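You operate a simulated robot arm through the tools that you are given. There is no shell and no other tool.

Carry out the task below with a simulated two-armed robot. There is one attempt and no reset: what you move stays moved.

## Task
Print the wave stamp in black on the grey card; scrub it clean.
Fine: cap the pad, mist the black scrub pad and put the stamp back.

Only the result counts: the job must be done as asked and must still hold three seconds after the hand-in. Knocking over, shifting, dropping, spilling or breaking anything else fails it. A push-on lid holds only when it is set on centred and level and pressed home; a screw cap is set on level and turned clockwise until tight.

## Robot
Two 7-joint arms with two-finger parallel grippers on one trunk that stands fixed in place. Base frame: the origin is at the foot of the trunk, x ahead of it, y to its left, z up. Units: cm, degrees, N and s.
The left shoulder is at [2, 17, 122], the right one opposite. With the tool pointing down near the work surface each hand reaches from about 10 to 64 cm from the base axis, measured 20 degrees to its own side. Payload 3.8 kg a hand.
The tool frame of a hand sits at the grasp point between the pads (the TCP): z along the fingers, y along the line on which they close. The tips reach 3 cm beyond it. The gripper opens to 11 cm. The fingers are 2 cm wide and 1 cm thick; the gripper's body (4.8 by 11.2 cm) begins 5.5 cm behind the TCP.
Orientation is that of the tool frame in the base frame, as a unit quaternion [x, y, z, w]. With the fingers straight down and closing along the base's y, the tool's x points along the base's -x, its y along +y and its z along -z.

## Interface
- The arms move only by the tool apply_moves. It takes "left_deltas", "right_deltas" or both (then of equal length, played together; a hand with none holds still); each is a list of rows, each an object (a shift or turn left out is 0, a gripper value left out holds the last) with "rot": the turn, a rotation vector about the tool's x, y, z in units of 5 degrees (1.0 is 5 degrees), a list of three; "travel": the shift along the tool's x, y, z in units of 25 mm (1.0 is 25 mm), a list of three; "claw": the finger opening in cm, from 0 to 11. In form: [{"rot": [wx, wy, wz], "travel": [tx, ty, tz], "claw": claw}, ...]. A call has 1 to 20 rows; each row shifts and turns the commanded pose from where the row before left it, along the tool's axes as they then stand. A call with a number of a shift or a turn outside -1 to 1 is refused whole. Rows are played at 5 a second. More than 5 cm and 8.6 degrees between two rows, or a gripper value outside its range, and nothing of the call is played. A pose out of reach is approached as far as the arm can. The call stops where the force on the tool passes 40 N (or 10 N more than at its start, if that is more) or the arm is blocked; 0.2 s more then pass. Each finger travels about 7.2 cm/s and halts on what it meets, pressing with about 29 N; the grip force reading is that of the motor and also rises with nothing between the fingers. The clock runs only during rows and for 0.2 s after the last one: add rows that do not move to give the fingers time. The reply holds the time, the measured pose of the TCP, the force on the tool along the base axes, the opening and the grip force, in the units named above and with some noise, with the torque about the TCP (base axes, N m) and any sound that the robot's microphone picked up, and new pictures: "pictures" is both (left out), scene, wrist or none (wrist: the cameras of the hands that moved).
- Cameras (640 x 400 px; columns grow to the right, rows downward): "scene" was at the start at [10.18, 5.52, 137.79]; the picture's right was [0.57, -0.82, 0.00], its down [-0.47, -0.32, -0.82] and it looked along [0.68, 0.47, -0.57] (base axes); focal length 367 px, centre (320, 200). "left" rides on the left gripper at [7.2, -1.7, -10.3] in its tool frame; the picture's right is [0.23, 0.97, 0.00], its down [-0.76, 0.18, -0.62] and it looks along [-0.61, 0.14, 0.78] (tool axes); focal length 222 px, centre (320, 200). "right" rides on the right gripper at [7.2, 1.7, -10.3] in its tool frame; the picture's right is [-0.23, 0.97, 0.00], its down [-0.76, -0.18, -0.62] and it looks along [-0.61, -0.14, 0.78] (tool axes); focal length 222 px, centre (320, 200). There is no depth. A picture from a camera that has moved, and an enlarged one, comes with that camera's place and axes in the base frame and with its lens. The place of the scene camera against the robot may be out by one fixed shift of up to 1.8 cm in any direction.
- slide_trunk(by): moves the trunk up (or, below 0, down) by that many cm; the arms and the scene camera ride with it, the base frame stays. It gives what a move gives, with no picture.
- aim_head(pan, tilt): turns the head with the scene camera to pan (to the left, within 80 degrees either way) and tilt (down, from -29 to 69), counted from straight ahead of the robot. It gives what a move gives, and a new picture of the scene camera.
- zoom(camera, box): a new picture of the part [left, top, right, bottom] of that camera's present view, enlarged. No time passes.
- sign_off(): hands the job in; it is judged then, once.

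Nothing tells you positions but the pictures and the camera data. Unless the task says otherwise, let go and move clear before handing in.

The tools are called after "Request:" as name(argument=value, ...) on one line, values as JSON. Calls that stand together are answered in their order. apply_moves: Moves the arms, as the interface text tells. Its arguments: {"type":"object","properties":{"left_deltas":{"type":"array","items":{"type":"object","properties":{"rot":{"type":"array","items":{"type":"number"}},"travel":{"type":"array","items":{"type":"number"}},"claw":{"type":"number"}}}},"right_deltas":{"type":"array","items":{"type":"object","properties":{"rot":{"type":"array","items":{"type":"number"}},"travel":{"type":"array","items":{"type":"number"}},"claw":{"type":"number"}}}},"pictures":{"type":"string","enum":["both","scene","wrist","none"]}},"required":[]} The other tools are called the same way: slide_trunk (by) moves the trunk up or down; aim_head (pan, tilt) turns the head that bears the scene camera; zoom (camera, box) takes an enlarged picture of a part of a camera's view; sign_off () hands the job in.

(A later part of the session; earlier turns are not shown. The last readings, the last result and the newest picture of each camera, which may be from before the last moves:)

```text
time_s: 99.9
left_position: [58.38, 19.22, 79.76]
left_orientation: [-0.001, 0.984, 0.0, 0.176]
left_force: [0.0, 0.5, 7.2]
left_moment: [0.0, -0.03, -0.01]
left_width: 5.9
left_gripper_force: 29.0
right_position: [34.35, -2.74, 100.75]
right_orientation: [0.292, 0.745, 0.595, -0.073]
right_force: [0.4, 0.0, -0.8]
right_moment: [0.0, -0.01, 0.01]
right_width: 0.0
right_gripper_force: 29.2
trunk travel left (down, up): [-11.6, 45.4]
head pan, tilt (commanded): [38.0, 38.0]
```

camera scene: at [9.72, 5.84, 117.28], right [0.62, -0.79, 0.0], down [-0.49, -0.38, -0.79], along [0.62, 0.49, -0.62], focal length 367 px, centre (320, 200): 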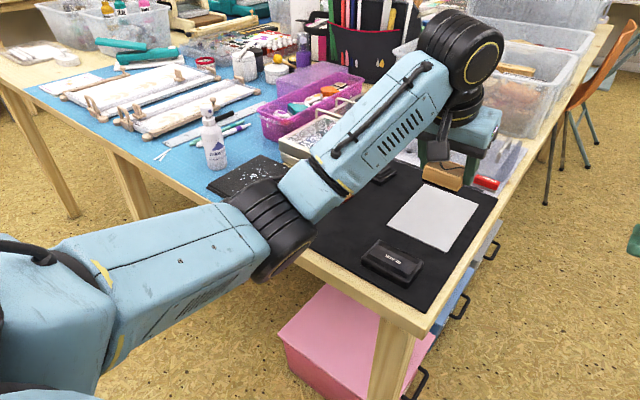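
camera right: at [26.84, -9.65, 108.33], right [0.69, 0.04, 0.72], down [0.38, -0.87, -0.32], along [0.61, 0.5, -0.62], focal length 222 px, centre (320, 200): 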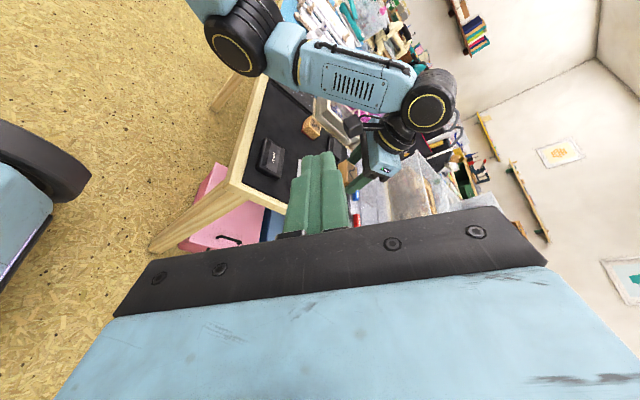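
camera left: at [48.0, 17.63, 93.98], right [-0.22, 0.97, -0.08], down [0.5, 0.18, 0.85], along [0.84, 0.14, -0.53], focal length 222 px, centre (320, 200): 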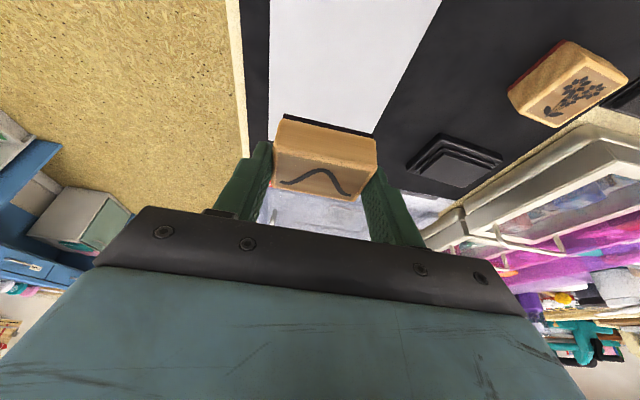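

Contact at 7 N. Pressing firmly to about 15 N, holding briefly, then lifting straight up.

Request:
apply_moves(left_deltas=[{"travel": [0.0137, 0, 0.0376]}, {"travel": [0, 0, 0]}, {"travel": [0, 0, 0]}], pictures="none")

Request:
apply_moves(left_deltas=[{"travel": [-0.041, 0, -0.1128]}, {"travel": [-0.137, 0, -0.376]}, {"travel": [-0.274, 0, -0.752]}, {"travel": [-0.274, 0, -0.752]}, {"travel": [0, 0, 0]}], pictures="both")

Request:
zoom(camera="scene", box=[370, 140, 510, 260])

Request:
zoom(camera="left", box=[180, 0, 460, 230])

```text
time_s: 100.7
left_position: [58.47, 19.3, 79.69]
left_orientation: [-0.001, 0.984, 0.0, 0.177]
left_force: [0.5, 0.5, 16.5]
left_moment: [0.01, -0.02, -0.01]
left_width: 5.87
left_gripper_force: 28.8
right_position: [34.31, -2.83, 100.8]
right_orientation: [0.292, 0.745, 0.595, -0.071]
right_force: [-0.4, 0.3, -1.1]
right_moment: [0.02, -0.01, 0.0]
right_width: 0.0
right_gripper_force: 28.9
trunk travel left (down, up): [-11.6, 45.4]
head pan, tilt (commanded): [38.0, 38.0]
```

```text
time_s: 101.9
left_position: [58.28, 19.38, 84.69]
left_orientation: [-0.001, 0.985, 0.0, 0.172]
left_force: [0.1, -0.2, -0.3]
left_moment: [-0.01, 0.02, 0.01]
left_width: 5.9
left_gripper_force: 29.0
right_position: [34.27, -2.75, 100.77]
right_orientation: [0.293, 0.745, 0.595, -0.072]
right_force: [0.4, 1.5, -0.6]
right_moment: [-0.01, -0.01, -0.03]
right_width: 0.02
right_gripper_force: 28.9
trunk travel left (down, up): [-11.6, 45.4]
head pan, tilt (commanded): [38.0, 38.0]
camera scene: at [9.72, 5.83, 117.28], right [0.62, -0.79, 0.0], down [-0.49, -0.38, -0.79], along [0.62, 0.49, -0.62], focal length 367 px, centre (320, 200)
camera left: at [47.99, 17.71, 92.07], right [-0.22, 0.97, -0.08], down [0.5, 0.18, 0.85], along [0.84, 0.14, -0.53], focal length 222 px, centre (320, 200)
```

scene: 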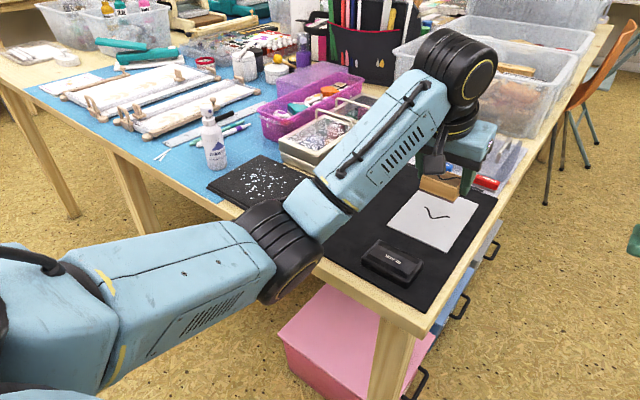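
left: 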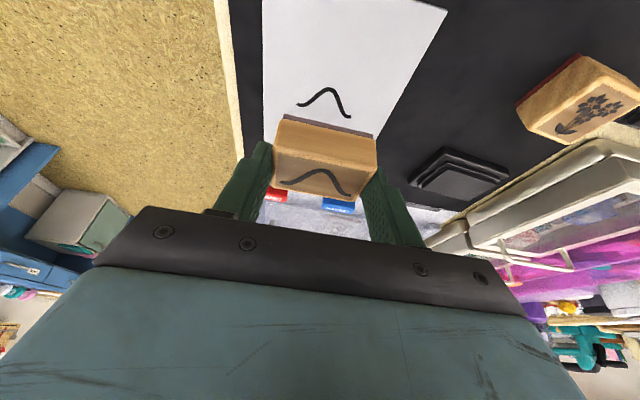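

```text
3.33 times, centred on (440, 200) of scene
camera zoom: at [9.72, 5.83, 117.28], right [0.62, -0.79, 0.0], down [-0.49, -0.38, -0.79], along [0.62, 0.49, -0.62], focal length 1223 px, centre (-80, 200)
```

zoom: 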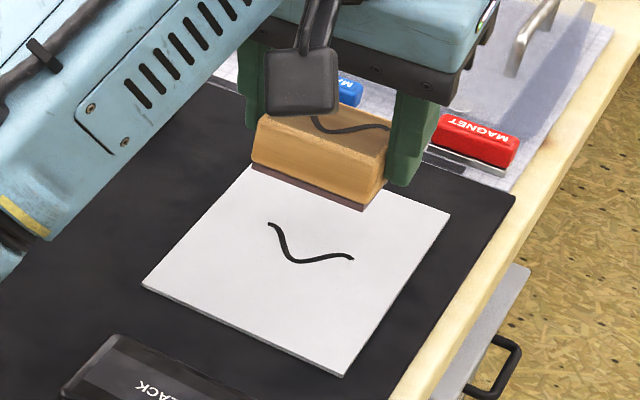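

```text
1.74 times, centred on (320, 115) of left
camera zoom: at [47.99, 17.71, 92.07], right [-0.22, 0.97, -0.08], down [0.5, 0.18, 0.85], along [0.84, 0.14, -0.53], focal length 386 px, centre (320, 348)
```

zoom: 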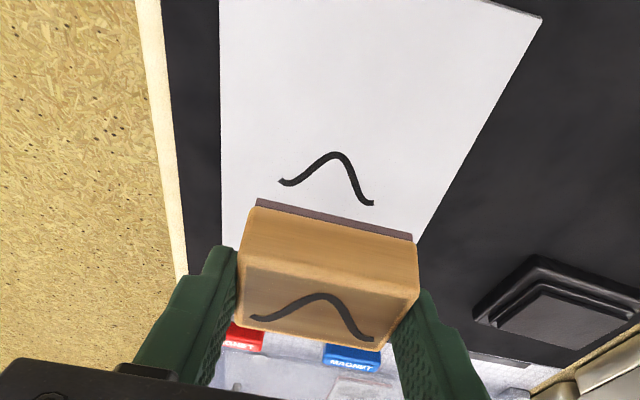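

A crisp black wave is printed in the middle of the card. Next I carry the stamp over to the misted scrub pad.

Request:
apply_moves(left_deltas=[{"travel": [0.3125, 0.932, -0.212]}, {"travel": [0.3125, 0.932, -0.212]}, {"travel": [0.3125, 0.932, -0.212]}, {"travel": [0.3125, 0.932, -0.212]}, {"travel": [0.3125, 0.932, -0.212]}, {"travel": [0.3125, 0.932, -0.212]}, {"travel": [0.3125, 0.932, -0.212]}, {"travel": [0.3125, 0.932, -0.212]}, {"travel": [0.3125, 0.932, -0.212]}, {"travel": [0.3125, 0.932, -0.212]}, {"travel": [0.3125, 0.932, -0.212]}, {"travel": [0.3125, 0.932, -0.212]}, {"travel": [0.3125, 0.932, -0.212]}, {"travel": [0, 0, 0]}], pictures="both")

Request:
zoom(camera="scene", box=[170, 70, 330, 230])

Request:
zoom(camera="left", box=[180, 0, 460, 230])

Request:
zoom(camera="scene", box=[360, 150, 520, 270])

```text
time_s: 104.9
left_position: [46.33, 49.32, 87.89]
left_orientation: [-0.001, 0.985, 0.0, 0.174]
left_force: [-0.9, 0.1, -0.4]
left_moment: [-0.03, 0.01, -0.03]
left_width: 5.88
left_gripper_force: 28.8
right_position: [34.32, -2.71, 100.79]
right_orientation: [0.292, 0.745, 0.595, -0.072]
right_force: [0.5, -0.6, -0.1]
right_moment: [-0.01, 0.03, -0.01]
right_width: 0.0
right_gripper_force: 29.4
trunk travel left (down, up): [-11.6, 45.4]
head pan, tilt (commanded): [38.0, 38.0]
camera scene: at [9.71, 5.85, 117.28], right [0.62, -0.79, 0.0], down [-0.49, -0.38, -0.79], along [0.62, 0.49, -0.62], focal length 367 px, centre (320, 200)
camera left: at [36.05, 47.67, 95.15], right [-0.22, 0.97, -0.08], down [0.5, 0.18, 0.85], along [0.84, 0.14, -0.53], focal length 222 px, centre (320, 200)
```

scene: 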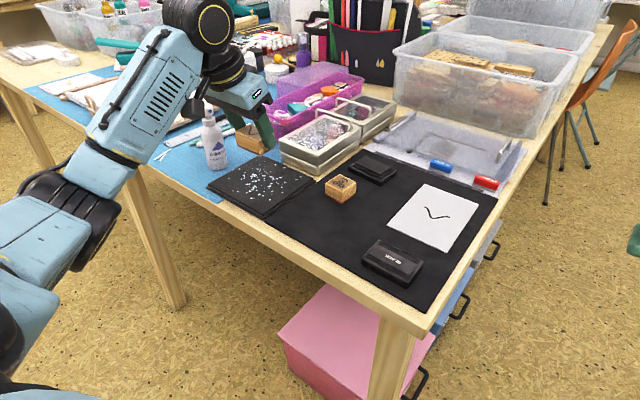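
left: 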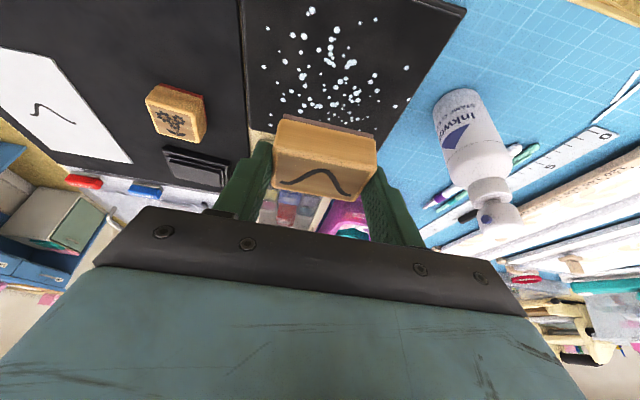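

```text
2.50 times, centred on (250, 150) of scene
camera zoom: at [9.71, 5.85, 117.28], right [0.62, -0.79, 0.0], down [-0.49, -0.38, -0.79], along [0.62, 0.49, -0.62], focal length 917 px, centre (495, 325)
```

zoom: 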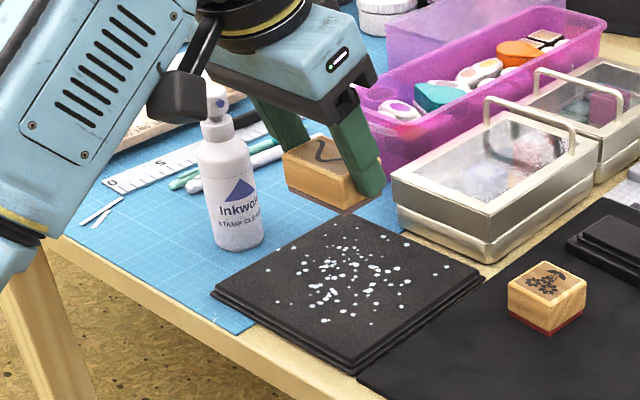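

```text
1.74 times, centred on (320, 115) of left
camera zoom: at [36.05, 47.67, 95.15], right [-0.22, 0.97, -0.08], down [0.5, 0.18, 0.85], along [0.84, 0.14, -0.53], focal length 386 px, centre (320, 348)
```

zoom: 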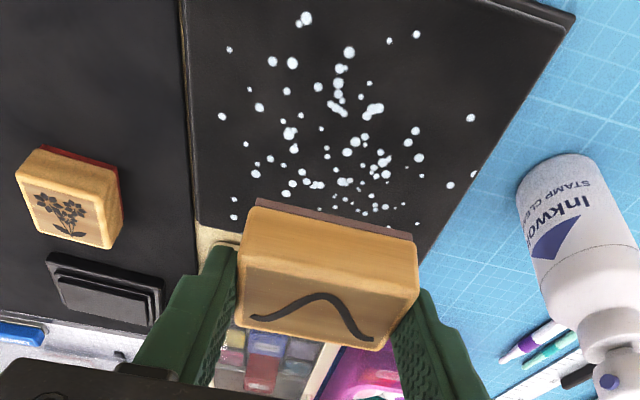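

```text
3.33 times, centred on (440, 210) of scene
camera zoom: at [9.71, 5.85, 117.28], right [0.62, -0.79, 0.0], down [-0.49, -0.38, -0.79], along [0.62, 0.49, -0.62], focal length 1223 px, centre (-80, 167)
```

zoom: 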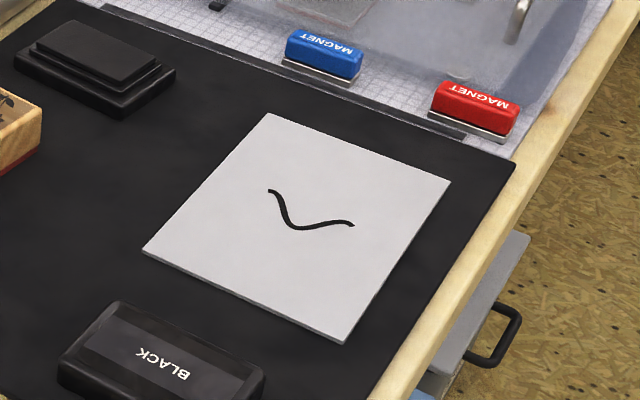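

The stamp is right over the misted area, and the card with its print is undisturbed. Descending toward the scrub pad.

Request:
apply_moves(left_deltas=[{"travel": [0.1915, 0, 0.5264]}, {"travel": [0.1915, 0, 0.5264]}, {"travel": [0.1915, 0, 0.5264]}, {"travel": [0.1915, 0, 0.5264]}, {"travel": [0.041, 0, 0.1128]}, {"travel": [0, 0, 0]}], pictures="none")

Request:
apply_moves(left_deltas=[{"travel": [0.0205, 0, 0.0564]}, {"travel": [0.0205, 0, 0.0564]}, {"travel": [0, 0, 0]}], pictures="none")

Request:
zoom(camera="scene", box=[190, 110, 330, 230])

```text
time_s: 106.3
left_position: [46.56, 49.47, 81.86]
left_orientation: [-0.001, 0.985, 0.001, 0.174]
left_force: [-0.4, 0.8, 0.2]
left_moment: [0.01, 0.02, 0.01]
left_width: 5.88
left_gripper_force: 29.6
right_position: [34.35, -2.84, 100.61]
right_orientation: [0.292, 0.745, 0.595, -0.073]
right_force: [-0.6, -0.1, -0.2]
right_moment: [0.0, 0.01, -0.05]
right_width: 0.0
right_gripper_force: 28.9
trunk travel left (down, up): [-11.6, 45.4]
head pan, tilt (commanded): [38.0, 38.0]
```

```text
time_s: 107.1
left_position: [46.46, 49.51, 81.58]
left_orientation: [-0.001, 0.985, 0.0, 0.174]
left_force: [0.4, -0.8, -1.3]
left_moment: [0.02, -0.04, -0.01]
left_width: 5.93
left_gripper_force: 28.7
right_position: [34.31, -2.86, 100.73]
right_orientation: [0.292, 0.745, 0.595, -0.073]
right_force: [-0.1, 0.0, 0.0]
right_moment: [0.03, 0.02, -0.01]
right_width: 0.0
right_gripper_force: 29.1
trunk travel left (down, up): [-11.6, 45.4]
head pan, tilt (commanded): [38.0, 38.0]
```

```text
3.33 times, centred on (260, 170) of scene
camera zoom: at [9.71, 5.84, 117.28], right [0.62, -0.79, 0.0], down [-0.49, -0.38, -0.79], along [0.62, 0.49, -0.62], focal length 1223 px, centre (520, 300)
```

zoom: 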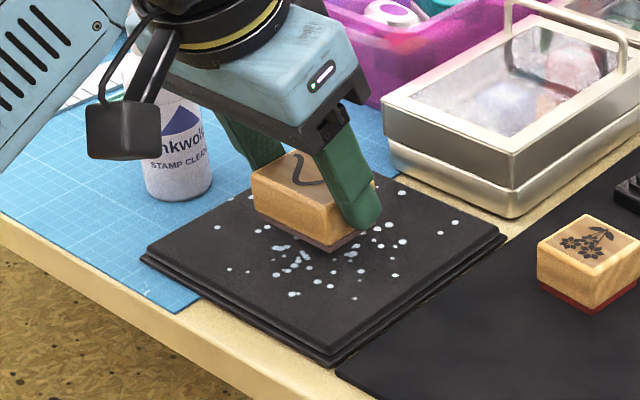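

Still a small gap; continuing down in small steps.

Request:
apply_moves(left_deltas=[{"travel": [0.0205, 0, 0.0564]}, {"travel": [0.0205, 0, 0.0564]}, {"travel": [0.0205, 0, 0.0564]}, {"travel": [0, 0, 0]}], pictures="none")

```text
time_s: 108.1
left_position: [46.31, 49.5, 81.18]
left_orientation: [0.0, 0.985, -0.001, 0.173]
left_force: [0.1, -0.4, -0.8]
left_moment: [-0.02, -0.01, -0.02]
left_width: 5.91
left_gripper_force: 29.5
right_position: [34.19, -2.82, 100.75]
right_orientation: [0.292, 0.745, 0.595, -0.073]
right_force: [-0.1, -0.4, -0.2]
right_moment: [0.01, -0.01, 0.02]
right_width: 0.0
right_gripper_force: 28.6
trunk travel left (down, up): [-11.6, 45.4]
head pan, tilt (commanded): [38.0, 38.0]
```

Request:
apply_moves(left_deltas=[{"travel": [0.0137, 0, 0.0376]}, {"travel": [0.0137, 0, 0.0376]}, {"travel": [0.0137, 0, 0.0376]}, {"travel": [0, 0, 0]}], pictures="none")

```text
time_s: 109.1
left_position: [46.37, 49.58, 80.89]
left_orientation: [-0.001, 0.985, 0.0, 0.174]
left_force: [0.1, 0.1, -0.7]
left_moment: [-0.02, 0.03, -0.01]
left_width: 5.89
left_gripper_force: 28.6
right_position: [34.29, -2.71, 100.75]
right_orientation: [0.293, 0.745, 0.596, -0.073]
right_force: [-0.2, 0.4, 0.2]
right_moment: [-0.04, 0.01, 0.0]
right_width: 0.0
right_gripper_force: 28.4
trunk travel left (down, up): [-11.6, 45.4]
head pan, tilt (commanded): [38.0, 38.0]
```

Request:
apply_moves(left_deltas=[{"travel": [0.0137, 0, 0.0376]}, {"travel": [0.0137, 0, 0.0376]}, {"travel": [0, 0, 0]}], pictures="none")

Request:
zoom(camera="scene", box=[220, 130, 320, 210])

```text
time_s: 109.9
left_position: [46.39, 49.57, 80.75]
left_orientation: [-0.002, 0.985, 0.001, 0.174]
left_force: [-0.2, 0.2, 0.4]
left_moment: [-0.03, -0.01, -0.01]
left_width: 5.88
left_gripper_force: 29.0
right_position: [34.3, -2.64, 100.69]
right_orientation: [0.292, 0.745, 0.595, -0.072]
right_force: [-0.1, 0.4, -0.5]
right_moment: [0.02, -0.02, 0.01]
right_width: 0.0
right_gripper_force: 28.5
trunk travel left (down, up): [-11.6, 45.4]
head pan, tilt (commanded): [38.0, 38.0]
```

```text
5.00 times, centred on (270, 170) of scene
camera zoom: at [9.71, 5.84, 117.28], right [0.62, -0.79, 0.0], down [-0.49, -0.38, -0.79], along [0.62, 0.49, -0.62], focal length 1835 px, centre (570, 350)
```

zoom: 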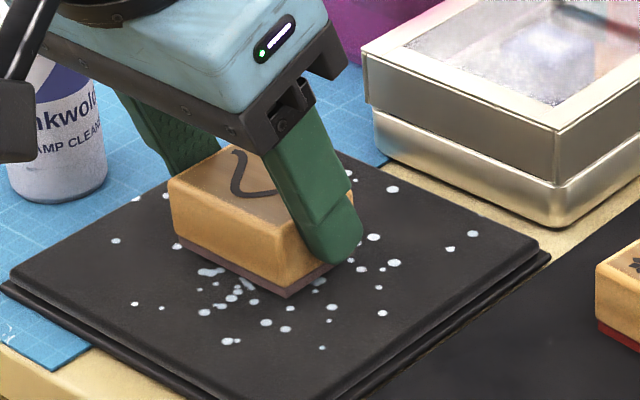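

Nearly touching. Continuing by millimetres until contact.

Request:
apply_moves(left_deltas=[{"travel": [0.0137, 0, 0.0376]}, {"travel": [0.0137, 0, 0.0376]}, {"travel": [0, 0, 0]}], pictures="none")

```text
time_s: 110.7
left_position: [46.36, 49.66, 80.66]
left_orientation: [-0.001, 0.985, 0.001, 0.173]
left_force: [-0.8, -0.1, -0.7]
left_moment: [-0.01, -0.03, 0.02]
left_width: 5.9
left_gripper_force: 28.7
right_position: [34.28, -2.77, 100.73]
right_orientation: [0.293, 0.745, 0.595, -0.072]
right_force: [-0.2, -0.2, -0.8]
right_moment: [0.02, -0.02, 0.01]
right_width: 0.03
right_gripper_force: 29.3
trunk travel left (down, up): [-11.6, 45.4]
head pan, tilt (commanded): [38.0, 38.0]
```

Request:
apply_moves(left_deltas=[{"travel": [0.0137, 0, 0.0376]}, {"travel": [0.0137, 0, 0.0376]}, {"travel": [0, 0, 0]}], pictures="none")

```text
time_s: 111.5
left_position: [46.38, 49.65, 80.25]
left_orientation: [-0.001, 0.985, 0.0, 0.173]
left_force: [0.0, -0.5, 1.0]
left_moment: [-0.02, 0.03, 0.0]
left_width: 5.9
left_gripper_force: 28.9
right_position: [34.37, -2.81, 100.8]
right_orientation: [0.292, 0.745, 0.595, -0.072]
right_force: [-0.4, -0.7, -0.3]
right_moment: [0.0, 0.02, -0.02]
right_width: 0.01
right_gripper_force: 29.3
trunk travel left (down, up): [-11.6, 45.4]
head pan, tilt (commanded): [38.0, 38.0]
```

Request:
apply_moves(left_deltas=[{"travel": [0.0137, 0, 0.0376]}, {"travel": [0.0137, 0, 0.0376]}, {"travel": [0, 0, 0]}], pictures="none")

Request:
zoom(camera="scene", box=[220, 130, 320, 210])

```text
time_s: 112.3
left_position: [46.37, 49.51, 80.24]
left_orientation: [-0.002, 0.985, 0.002, 0.175]
left_force: [-0.9, 1.9, 10.3]
left_moment: [-0.03, 0.12, -0.01]
left_width: 5.89
left_gripper_force: 28.9
right_position: [34.26, -2.72, 100.7]
right_orientation: [0.292, 0.744, 0.596, -0.072]
right_force: [0.5, 0.0, 0.6]
right_moment: [0.0, 0.0, -0.02]
right_width: 0.0
right_gripper_force: 28.7
trunk travel left (down, up): [-11.6, 45.4]
head pan, tilt (commanded): [38.0, 38.0]
```

```text
5.00 times, centred on (270, 170) of scene
camera zoom: at [9.65, 5.79, 117.3], right [0.62, -0.79, 0.0], down [-0.48, -0.38, -0.79], along [0.62, 0.49, -0.62], focal length 1835 px, centre (570, 350)
```

zoom: 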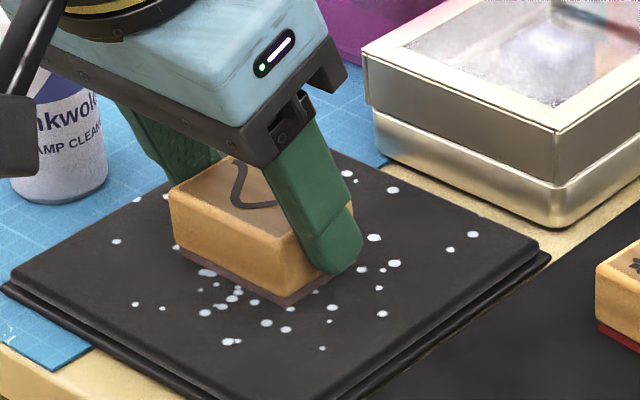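

Contact at 10 N on the pad. I ease off slightly and start rubbing with gentle strokes along x, checking that the pad itself stays put.

Request:
apply_moves(left_deltas=[{"travel": [-0.0055, 0, -0.015]}, {"travel": [-0.188, 0, 0.0684]}, {"travel": [-0.188, 0, 0.0684]}, {"travel": [-0.188, 0, 0.0684]}, {"travel": [0.188, 0, -0.0684]}, {"travel": [0.188, 0, -0.0684]}, {"travel": [0.188, 0, -0.0684]}, {"travel": [0, 0, 0]}], pictures="none")

Request:
zoom(camera="scene", box=[220, 130, 320, 210])

```text
time_s: 114.1
left_position: [46.41, 49.62, 80.31]
left_orientation: [-0.001, 0.985, 0.001, 0.175]
left_force: [7.6, -0.3, 20.7]
left_moment: [-0.13, -0.28, 0.03]
left_width: 5.88
left_gripper_force: 28.9
right_position: [34.28, -2.78, 100.73]
right_orientation: [0.292, 0.745, 0.596, -0.072]
right_force: [0.2, -0.5, 1.0]
right_moment: [0.0, 0.01, 0.01]
right_width: 0.0
right_gripper_force: 29.0
trunk travel left (down, up): [-11.6, 45.4]
head pan, tilt (commanded): [38.0, 38.0]
```

```text
5.00 times, centred on (270, 170) of scene
camera zoom: at [9.66, 5.7, 117.3], right [0.62, -0.79, 0.0], down [-0.48, -0.38, -0.79], along [0.62, 0.49, -0.61], focal length 1835 px, centre (570, 350)
```

zoom: 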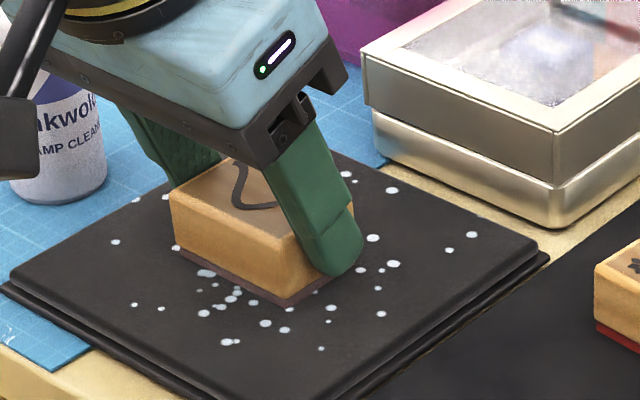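

The pad held still; the normal force rose to ~20 N, so I ease up a little and continue rubbing in x and y.

Request:
apply_moves(left_deltas=[{"travel": [-0.0123, 0, -0.0338]}, {"travel": [0.188, 0, -0.0684]}, {"travel": [0.188, 0, -0.0684]}, {"travel": [0.188, 0, -0.0684]}, {"travel": [-0.188, 0, 0.0684]}, {"travel": [-0.188, 0, 0.0684]}, {"travel": [-0.188, 0, 0.0684]}, {"travel": [-0.188, 0, 0.0684]}, {"travel": [-0.188, 0, 0.0684]}, {"travel": [-0.188, 0, 0.0684]}, {"travel": [0.188, 0, -0.0684]}, {"travel": [0.188, 0, -0.0684]}, {"travel": [0.188, 0, -0.0684]}, {"travel": [0, 0, 0]}], pictures="none")

Request:
zoom(camera="scene", box=[220, 130, 320, 210])

```text
time_s: 117.1
left_position: [46.35, 49.6, 80.19]
left_orientation: [-0.001, 0.985, 0.0, 0.175]
left_force: [3.6, -0.3, 7.5]
left_moment: [-0.06, -0.13, 0.03]
left_width: 5.9
left_gripper_force: 28.7
right_position: [34.33, -2.76, 100.82]
right_orientation: [0.292, 0.745, 0.596, -0.072]
right_force: [-0.1, -1.0, 0.7]
right_moment: [0.02, 0.02, 0.01]
right_width: 0.0
right_gripper_force: 29.0
trunk travel left (down, up): [-11.6, 45.4]
head pan, tilt (commanded): [38.0, 38.0]
```

```text
5.00 times, centred on (270, 170) of scene
camera zoom: at [9.69, 5.79, 117.29], right [0.62, -0.79, 0.0], down [-0.48, -0.38, -0.79], along [0.62, 0.49, -0.62], focal length 1835 px, centre (570, 350)
```

zoom: 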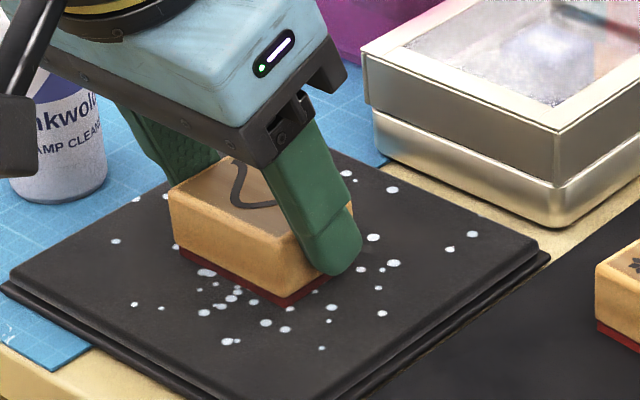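

The rubber is turning red again, so the scrubbing works. I continue with more strokes in both directions.

Request:
apply_moves(left_deltas=[{"travel": [0, 0.2, 0]}, {"travel": [0, 0.2, 0]}, {"travel": [0, -0.2, 0]}, {"travel": [0, -0.2, 0]}, {"travel": [0, -0.2, 0]}, {"travel": [0, -0.2, 0]}, {"travel": [0, 0.2, 0]}, {"travel": [0, 0.2, 0]}, {"travel": [0.188, 0, -0.0684]}, {"travel": [0.188, 0, -0.0684]}, {"travel": [-0.188, 0, 0.0684]}, {"travel": [-0.188, 0, 0.0684]}, {"travel": [-0.188, 0, 0.0684]}, {"travel": [-0.188, 0, 0.0684]}, {"travel": [0.188, 0, -0.0684]}, {"travel": [0.188, 0, -0.0684]}, {"travel": [0, 0, 0]}], pictures="none")

Request:
zoom(camera="scene", box=[220, 130, 320, 210])

```text
time_s: 120.7
left_position: [46.44, 49.6, 80.29]
left_orientation: [-0.001, 0.985, 0.0, 0.173]
left_force: [1.0, 0.7, 1.6]
left_moment: [0.01, -0.09, 0.01]
left_width: 5.85
left_gripper_force: 29.0
right_position: [34.35, -2.74, 100.78]
right_orientation: [0.292, 0.746, 0.594, -0.072]
right_force: [0.0, -0.1, -0.5]
right_moment: [0.06, 0.0, 0.02]
right_width: 0.01
right_gripper_force: 29.0
trunk travel left (down, up): [-11.6, 45.4]
head pan, tilt (commanded): [38.0, 38.0]
```

```text
5.00 times, centred on (270, 170) of scene
camera zoom: at [9.71, 5.83, 117.28], right [0.62, -0.79, 0.0], down [-0.49, -0.38, -0.79], along [0.62, 0.49, -0.62], focal length 1835 px, centre (570, 350)
```

zoom: 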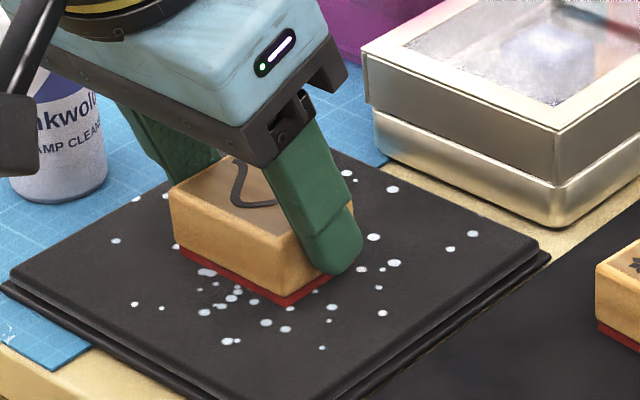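

The rubber is bright red now, matching the unused flower stamp. One more round at slightly higher pressure to be thorough.

Request:
apply_moves(left_deltas=[{"travel": [0.0082, 0, 0.0226]}, {"travel": [0.188, 0, -0.0684]}, {"travel": [0.188, 0, -0.0684]}, {"travel": [0.188, 0, -0.0684]}, {"travel": [-0.188, 0, 0.0684]}, {"travel": [-0.188, 0, 0.0684]}, {"travel": [-0.188, 0, 0.0684]}, {"travel": [-0.188, 0, 0.0684]}, {"travel": [-0.188, 0, 0.0684]}, {"travel": [-0.188, 0, 0.0684]}, {"travel": [0.188, 0, -0.0684]}, {"travel": [0.188, 0, -0.0684]}, {"travel": [0.188, 0, -0.0684]}, {"travel": [0, -0.2, 0]}, {"travel": [0, -0.2, 0]}, {"travel": [0, 0.2, 0]}, {"travel": [0, 0.2, 0]}, {"travel": [0, 0, 0]}], pictures="none")

Request:
zoom(camera="scene", box=[220, 130, 320, 210])

```text
time_s: 124.5
left_position: [46.4, 49.5, 80.2]
left_orientation: [-0.001, 0.984, 0.0, 0.176]
left_force: [0.7, -8.4, 19.9]
left_moment: [-0.34, 0.07, 0.03]
left_width: 5.89
left_gripper_force: 29.4
right_position: [34.26, -2.85, 100.82]
right_orientation: [0.291, 0.745, 0.596, -0.073]
right_force: [0.2, 0.1, 0.8]
right_moment: [0.02, -0.02, -0.02]
right_width: 0.0
right_gripper_force: 29.3
trunk travel left (down, up): [-11.6, 45.4]
head pan, tilt (commanded): [38.0, 38.0]
```

```text
5.00 times, centred on (270, 170) of scene
camera zoom: at [9.6, 5.63, 117.31], right [0.62, -0.79, 0.0], down [-0.48, -0.38, -0.79], along [0.62, 0.49, -0.61], focal length 1835 px, centre (570, 350)
```

zoom: 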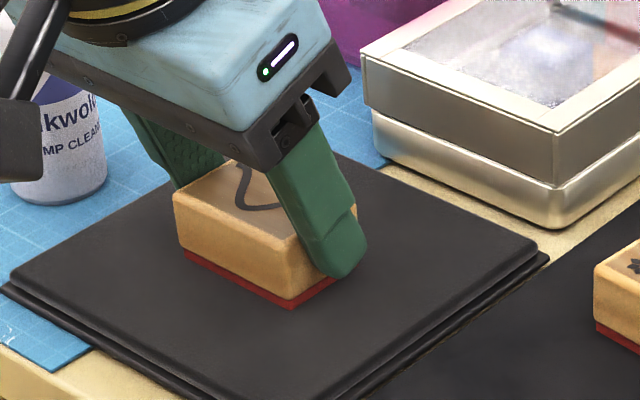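

The droplets have now vanished (dried or absorbed), and the rubber looks clean red. I lift the stamp and compare its rubber closely with the unused flower stamp.

Request:
apply_moves(left_deltas=[{"travel": [-0.0274, 0, -0.0752]}, {"travel": [-0.137, 0, -0.376]}, {"travel": [-0.274, 0, -0.752]}, {"travel": [-0.274, 0, -0.752]}, {"travel": [0, 0, 0]}], pictures="both")

Request:
zoom(camera="scene", box=[220, 110, 320, 190])

Request:
zoom(camera="scene", box=[315, 165, 365, 205])

Request:
zoom(camera="left", box=[260, 90, 400, 200])

```text
time_s: 125.7
left_position: [46.29, 49.47, 85.22]
left_orientation: [0.0, 0.985, 0.0, 0.173]
left_force: [-0.3, -0.2, -0.5]
left_moment: [0.0, 0.02, 0.03]
left_width: 5.9
left_gripper_force: 28.8
right_position: [34.37, -2.7, 100.85]
right_orientation: [0.292, 0.745, 0.595, -0.073]
right_force: [0.4, -0.7, 0.9]
right_moment: [-0.03, -0.01, -0.01]
right_width: 0.01
right_gripper_force: 28.7
trunk travel left (down, up): [-11.6, 45.4]
head pan, tilt (commanded): [38.0, 38.0]
camera scene: at [9.71, 5.84, 117.28], right [0.62, -0.79, 0.0], down [-0.49, -0.38, -0.79], along [0.62, 0.49, -0.62], focal length 367 px, centre (320, 200)
camera left: at [35.97, 47.74, 92.61], right [-0.22, 0.97, -0.08], down [0.5, 0.18, 0.85], along [0.84, 0.14, -0.53], focal length 222 px, centre (320, 200)
```

scene: 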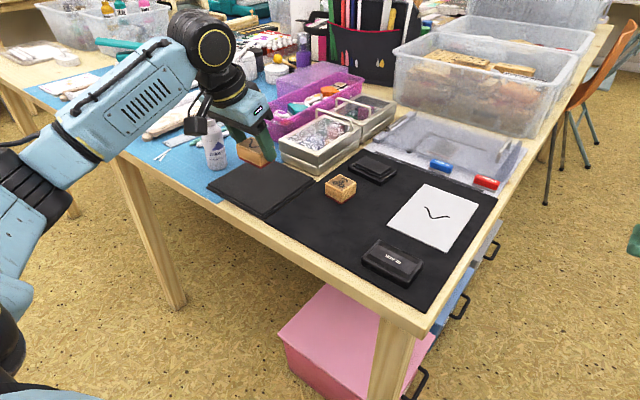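
left: 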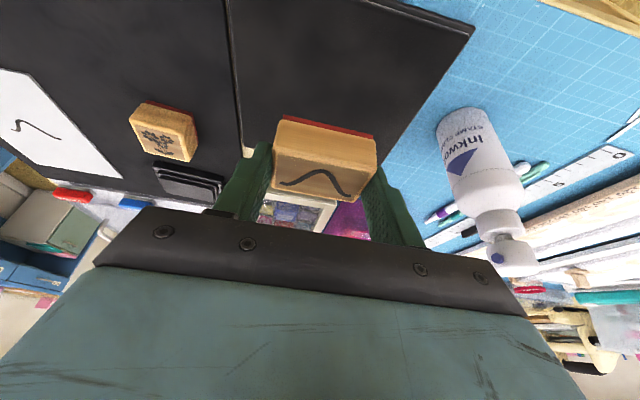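

```text
5.00 times, centred on (270, 150) of scene
camera zoom: at [9.71, 5.84, 117.28], right [0.62, -0.79, 0.0], down [-0.49, -0.38, -0.79], along [0.62, 0.49, -0.62], focal length 1835 px, centre (570, 450)
```

zoom: 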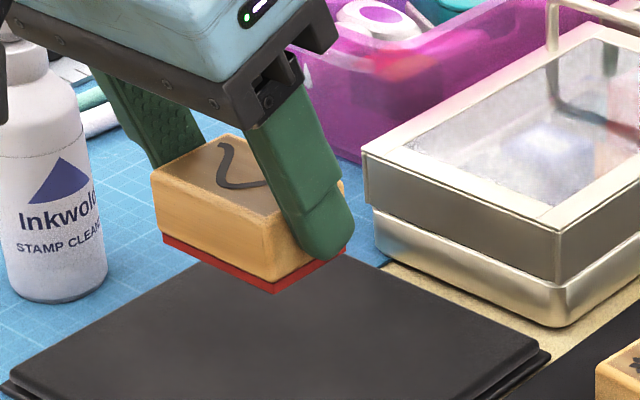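

```text
10.00 times, centred on (340, 185) of scene
camera zoom: at [9.71, 5.84, 117.28], right [0.62, -0.79, 0.0], down [-0.49, -0.38, -0.79], along [0.62, 0.49, -0.62], focal length 3670 px, centre (120, 350)
```

zoom: 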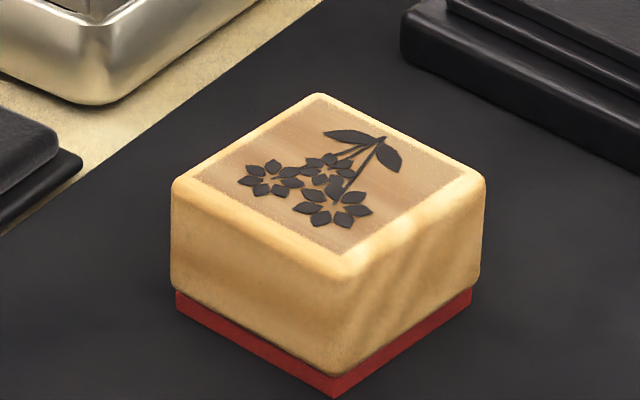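

```text
3.64 times, centred on (330, 145) of left
camera zoom: at [35.97, 47.74, 92.61], right [-0.22, 0.97, -0.08], down [0.5, 0.18, 0.85], along [0.84, 0.14, -0.53], focal length 808 px, centre (284, 400)
```

zoom: 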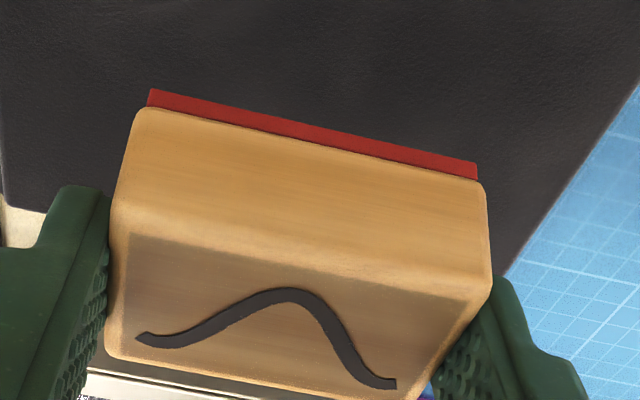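

The rubber is clean red like the other stamp's. I carry the stamp back over its original spot and restore its original yaw.

Request:
apply_moves(left_deltas=[{"travel": [0.172, -0.977, -0.063]}, {"travel": [0.172, -0.977, -0.063]}, {"travel": [0.172, -0.977, -0.063]}, {"travel": [0.172, -0.977, -0.063]}, {"travel": [0.172, -0.977, -0.063]}, {"travel": [0.172, -0.977, -0.063]}, {"rot": [-0.185, 0, -0.508]}, {"travel": [0, 0, 0]}], pictures="none")

Request:
apply_moves(left_deltas=[{"travel": [0, 0, 0]}], pictures="none")

Request:
apply_moves(left_deltas=[{"travel": [0, 0, 0]}], pictures="none")

```text
time_s: 127.5
left_position: [43.57, 34.99, 85.55]
left_orientation: [-0.024, 0.985, 0.004, 0.174]
left_force: [0.2, 0.4, -0.5]
left_moment: [0.0, 0.02, -0.03]
left_width: 5.87
left_gripper_force: 29.3
right_position: [34.28, -2.64, 100.73]
right_orientation: [0.292, 0.745, 0.595, -0.073]
right_force: [0.7, -0.5, 0.2]
right_moment: [-0.04, -0.01, -0.01]
right_width: 0.0
right_gripper_force: 29.6
trunk travel left (down, up): [-11.6, 45.4]
head pan, tilt (commanded): [38.0, 38.0]
```

```text
time_s: 127.9
left_position: [43.61, 35.06, 85.46]
left_orientation: [-0.024, 0.985, 0.004, 0.173]
left_force: [1.0, -0.5, 0.0]
left_moment: [0.0, -0.03, -0.01]
left_width: 5.9
left_gripper_force: 29.1
right_position: [34.29, -2.77, 100.77]
right_orientation: [0.292, 0.744, 0.596, -0.073]
right_force: [0.2, -0.4, -0.7]
right_moment: [-0.02, -0.01, 0.0]
right_width: 0.0
right_gripper_force: 28.9
trunk travel left (down, up): [-11.6, 45.4]
head pan, tilt (commanded): [38.0, 38.0]
```

```text
time_s: 128.3
left_position: [43.72, 35.01, 85.44]
left_orientation: [-0.024, 0.985, 0.003, 0.174]
left_force: [0.0, 0.3, -0.5]
left_moment: [0.03, -0.04, -0.01]
left_width: 5.91
left_gripper_force: 29.6
right_position: [34.3, -2.68, 100.78]
right_orientation: [0.292, 0.745, 0.595, -0.073]
right_force: [1.0, 0.1, -0.1]
right_moment: [-0.01, 0.0, -0.01]
right_width: 0.0
right_gripper_force: 28.8
trunk travel left (down, up): [-11.6, 45.4]
head pan, tilt (commanded): [38.0, 38.0]
```

Request:
apply_moves(left_deltas=[{"travel": [0.255, -0.0233, 0.659]}, {"travel": [0.255, -0.0233, 0.659]}, {"travel": [0.255, -0.0233, 0.659]}, {"travel": [0, 0, 0]}], pictures="wrist")

Request:
zoom(camera="scene", box=[270, 150, 370, 250])

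```text
time_s: 129.3
left_position: [43.56, 34.79, 80.1]
left_orientation: [-0.024, 0.984, 0.006, 0.174]
left_force: [0.1, 1.1, -0.9]
left_moment: [-0.02, -0.01, 0.0]
left_width: 5.9
left_gripper_force: 29.4
right_position: [34.42, -2.68, 100.73]
right_orientation: [0.292, 0.745, 0.595, -0.073]
right_force: [-0.3, -0.5, -0.5]
right_moment: [0.0, 0.01, -0.03]
right_width: 0.0
right_gripper_force: 29.2
trunk travel left (down, up): [-11.6, 45.4]
head pan, tilt (commanded): [38.0, 38.0]
camera left: at [33.27, 32.66, 87.26], right [-0.26, 0.96, -0.08], down [0.49, 0.2, 0.85], along [0.83, 0.18, -0.53], focal length 222 px, centre (320, 200)
```

left: 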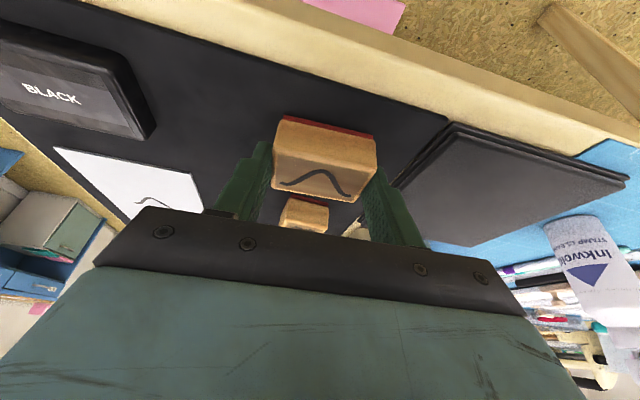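

```text
4.00 times, centred on (320, 200) of scene
camera zoom: at [9.71, 5.84, 117.28], right [0.62, -0.79, 0.0], down [-0.49, -0.38, -0.79], along [0.62, 0.49, -0.62], focal length 1468 px, centre (320, 200)
```

zoom: 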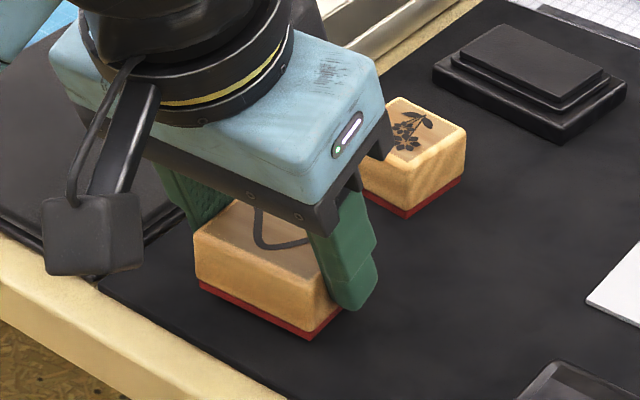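

The stamp hovers just above its original place. Setting it down gently.

Request:
apply_moves(left_deltas=[{"travel": [0.0205, 0, 0.0564]}, {"travel": [0.0205, 0, 0.0564]}, {"travel": [0.0137, 0, 0.0376]}, {"travel": [0, 0, 0]}], pictures="none")

```text
time_s: 130.3
left_position: [43.58, 34.78, 79.56]
left_orientation: [-0.024, 0.985, 0.004, 0.173]
left_force: [-0.2, 0.0, -0.1]
left_moment: [-0.01, 0.0, 0.0]
left_width: 5.85
left_gripper_force: 29.0
right_position: [34.32, -2.76, 100.68]
right_orientation: [0.291, 0.745, 0.595, -0.072]
right_force: [-0.5, 0.1, -0.4]
right_moment: [0.03, 0.0, -0.04]
right_width: 0.0
right_gripper_force: 29.2
trunk travel left (down, up): [-11.6, 45.4]
head pan, tilt (commanded): [38.0, 38.0]
```

Request:
apply_moves(left_deltas=[{"travel": [0.0137, 0, 0.0376]}, {"travel": [0.0137, 0, 0.0376]}, {"travel": [0, 0, 0]}], pictures="none")

```text
time_s: 131.1
left_position: [43.62, 34.9, 79.46]
left_orientation: [-0.023, 0.984, 0.004, 0.174]
left_force: [-0.2, 0.6, -0.3]
left_moment: [0.01, 0.0, 0.02]
left_width: 5.91
left_gripper_force: 28.3
right_position: [34.47, -2.7, 100.87]
right_orientation: [0.293, 0.745, 0.595, -0.072]
right_force: [0.1, -0.2, 0.7]
right_moment: [-0.02, -0.02, 0.01]
right_width: 0.0
right_gripper_force: 28.5
trunk travel left (down, up): [-11.6, 45.4]
head pan, tilt (commanded): [38.0, 38.0]
```

Request:
apply_moves(left_deltas=[{"travel": [0.0137, 0, 0.0376]}, {"travel": [0, 0, 0]}], pictures="none")

```text
time_s: 131.7
left_position: [43.41, 34.96, 79.53]
left_orientation: [-0.023, 0.984, 0.005, 0.175]
left_force: [1.1, 0.0, 2.1]
left_moment: [0.05, -0.06, 0.01]
left_width: 5.9
left_gripper_force: 29.6
right_position: [34.38, -2.8, 100.71]
right_orientation: [0.292, 0.745, 0.595, -0.072]
right_force: [-0.1, 0.4, 1.0]
right_moment: [-0.02, 0.03, -0.02]
right_width: 0.0
right_gripper_force: 29.2
trunk travel left (down, up): [-11.6, 45.4]
head pan, tilt (commanded): [38.0, 38.0]
```

Touchdown (2 N). Opening the fingers and rising straight up.

Request:
apply_moves(left_deltas=[{"claw": 7}, {"claw": 8}, {"claw": 8}, {"travel": [0, 0, 0]}, {"travel": [-0.137, 0, -0.376]}, {"travel": [-0.274, 0, -0.752]}, {"travel": [-0.274, 0, -0.752]}, {"travel": [-0.274, 0, -0.752]}, {"travel": [-0.274, 0, -0.752]}, {"travel": [0, 0, 0]}], pictures="both")

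Request:
zoom(camera="scene", box=[270, 150, 370, 250])

Request:
zoom(camera="left", box=[260, 40, 400, 140])

Request:
zoom(camera="left", box=[40, 0, 260, 140])

```text
time_s: 133.9
left_position: [43.75, 34.68, 88.48]
left_orientation: [-0.024, 0.984, 0.004, 0.174]
left_force: [0.2, -0.9, -0.4]
left_moment: [0.01, 0.0, -0.02]
left_width: 8.0
left_gripper_force: 0.1
right_position: [34.39, -2.7, 100.75]
right_orientation: [0.292, 0.745, 0.595, -0.073]
right_force: [0.3, 0.2, 0.5]
right_moment: [0.0, 0.01, 0.02]
right_width: 0.0
right_gripper_force: 29.2
trunk travel left (down, up): [-11.6, 45.4]
head pan, tilt (commanded): [38.0, 38.0]
camera scene: at [9.71, 5.83, 117.28], right [0.62, -0.79, 0.0], down [-0.49, -0.38, -0.79], along [0.62, 0.49, -0.62], focal length 367 px, centre (320, 200)
camera left: at [33.47, 32.6, 95.65], right [-0.26, 0.96, -0.08], down [0.49, 0.2, 0.85], along [0.83, 0.18, -0.53], focal length 222 px, centre (320, 200)
```

scene: 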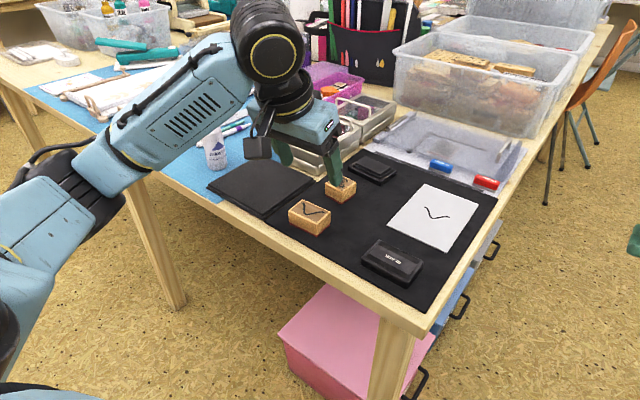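
left: 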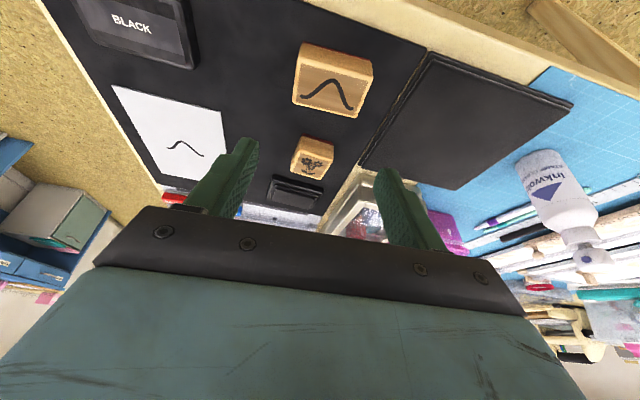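

```text
4.00 times, centred on (320, 200) of scene
camera zoom: at [9.71, 5.83, 117.28], right [0.62, -0.79, 0.0], down [-0.49, -0.38, -0.79], along [0.62, 0.49, -0.62], focal length 1468 px, centre (320, 200)
```

zoom: 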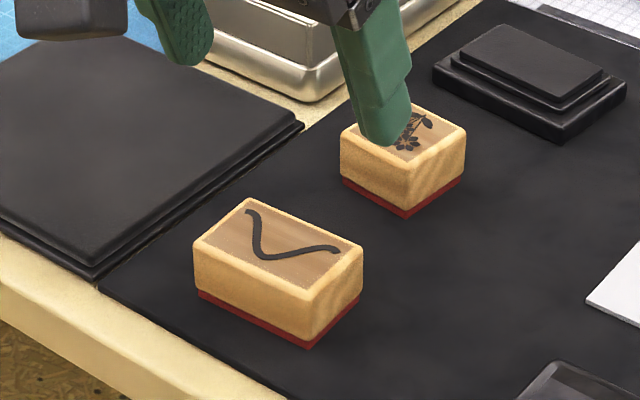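

```text
4.00 times, centred on (330, 90) of left
camera zoom: at [33.47, 32.6, 95.65], right [-0.26, 0.96, -0.08], down [0.49, 0.2, 0.85], along [0.83, 0.18, -0.53], focal length 888 px, centre (280, 640)
```

zoom: 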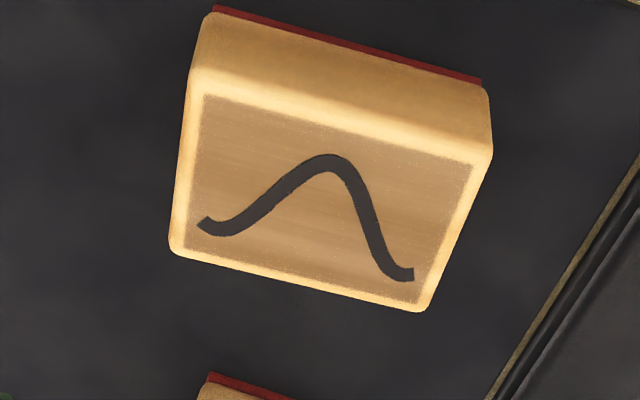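

```text
2.86 times, centred on (150, 70) of left
camera zoom: at [33.47, 32.6, 95.65], right [-0.26, 0.96, -0.08], down [0.49, 0.2, 0.85], along [0.83, 0.18, -0.53], focal length 635 px, centre (806, 571)
```

zoom: 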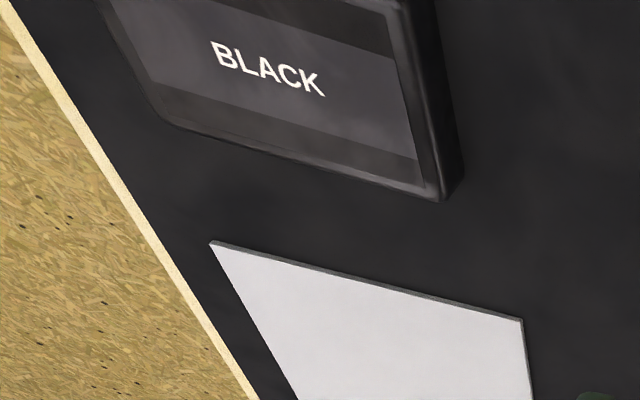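

The stamp is back exactly on its spot and clean. Now for capping: I move the hand to look squarely at the "BLACK" lid.

Request:
apply_moves(left_deltas=[{"travel": [0.415, -0.925, -0.47]}, {"travel": [0.415, -0.925, -0.47]}, {"travel": [0.415, -0.925, -0.47]}, {"travel": [0.415, -0.925, -0.47]}, {"travel": [0.415, -0.925, -0.47]}, {"travel": [0.415, -0.925, -0.47]}, {"travel": [0, 0, 0], "claw": 10}], pictures="wrist")

Request:
zoom(camera="left", box=[240, 30, 400, 150])

Request:
zoom(camera="scene", box=[350, 230, 430, 290])

Request:
zoom(camera="scene", box=[345, 140, 405, 195])

```text
time_s: 135.5
left_position: [36.09, 20.29, 92.93]
left_orientation: [-0.024, 0.985, 0.005, 0.174]
left_force: [0.0, 0.0, -0.1]
left_moment: [-0.03, 0.02, 0.0]
left_width: 10.01
left_gripper_force: 0.0
right_position: [34.36, -2.67, 100.79]
right_orientation: [0.292, 0.745, 0.595, -0.073]
right_force: [0.6, -1.2, -0.3]
right_moment: [0.0, 0.01, -0.01]
right_width: 0.0
right_gripper_force: 29.2
trunk travel left (down, up): [-11.6, 45.4]
head pan, tilt (commanded): [38.0, 38.0]
camera left: at [25.79, 18.13, 100.23], right [-0.26, 0.96, -0.08], down [0.49, 0.2, 0.85], along [0.83, 0.18, -0.53], focal length 222 px, centre (320, 200)
```

left: 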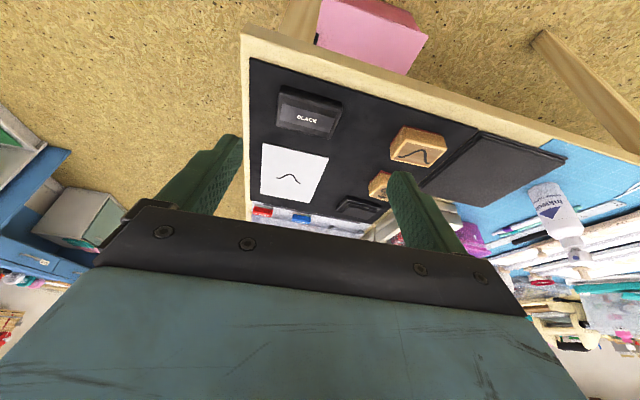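

```text
3.33 times, centred on (320, 90) of left
camera zoom: at [25.79, 18.13, 100.23], right [-0.26, 0.96, -0.08], down [0.49, 0.2, 0.85], along [0.83, 0.18, -0.53], focal length 740 px, centre (320, 567)
```

zoom: 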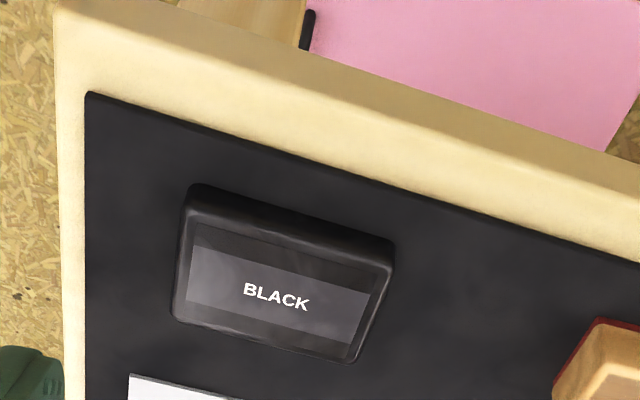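

```text
6.67 times, centred on (390, 260) of scene
camera zoom: at [9.71, 5.82, 117.28], right [0.62, -0.79, 0.0], down [-0.49, -0.38, -0.79], along [0.62, 0.49, -0.62], focal length 2446 px, centre (-147, -200)
```

zoom: 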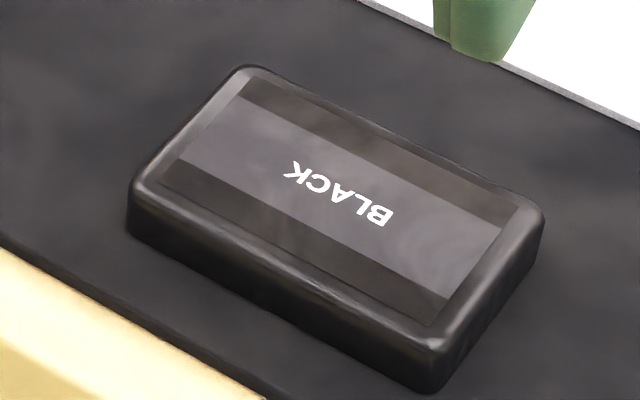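

```text
7.27 times, centred on (375, 168) of scene
camera zoom: at [9.71, 5.82, 117.28], right [0.62, -0.79, 0.0], down [-0.49, -0.38, -0.79], along [0.62, 0.49, -0.62], focal length 2669 px, centre (-80, 436)
```

zoom: 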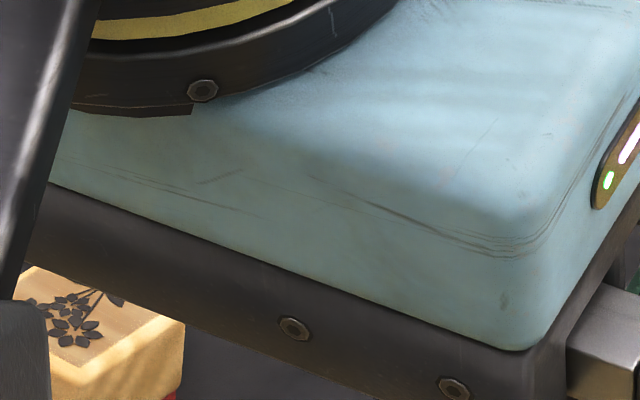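

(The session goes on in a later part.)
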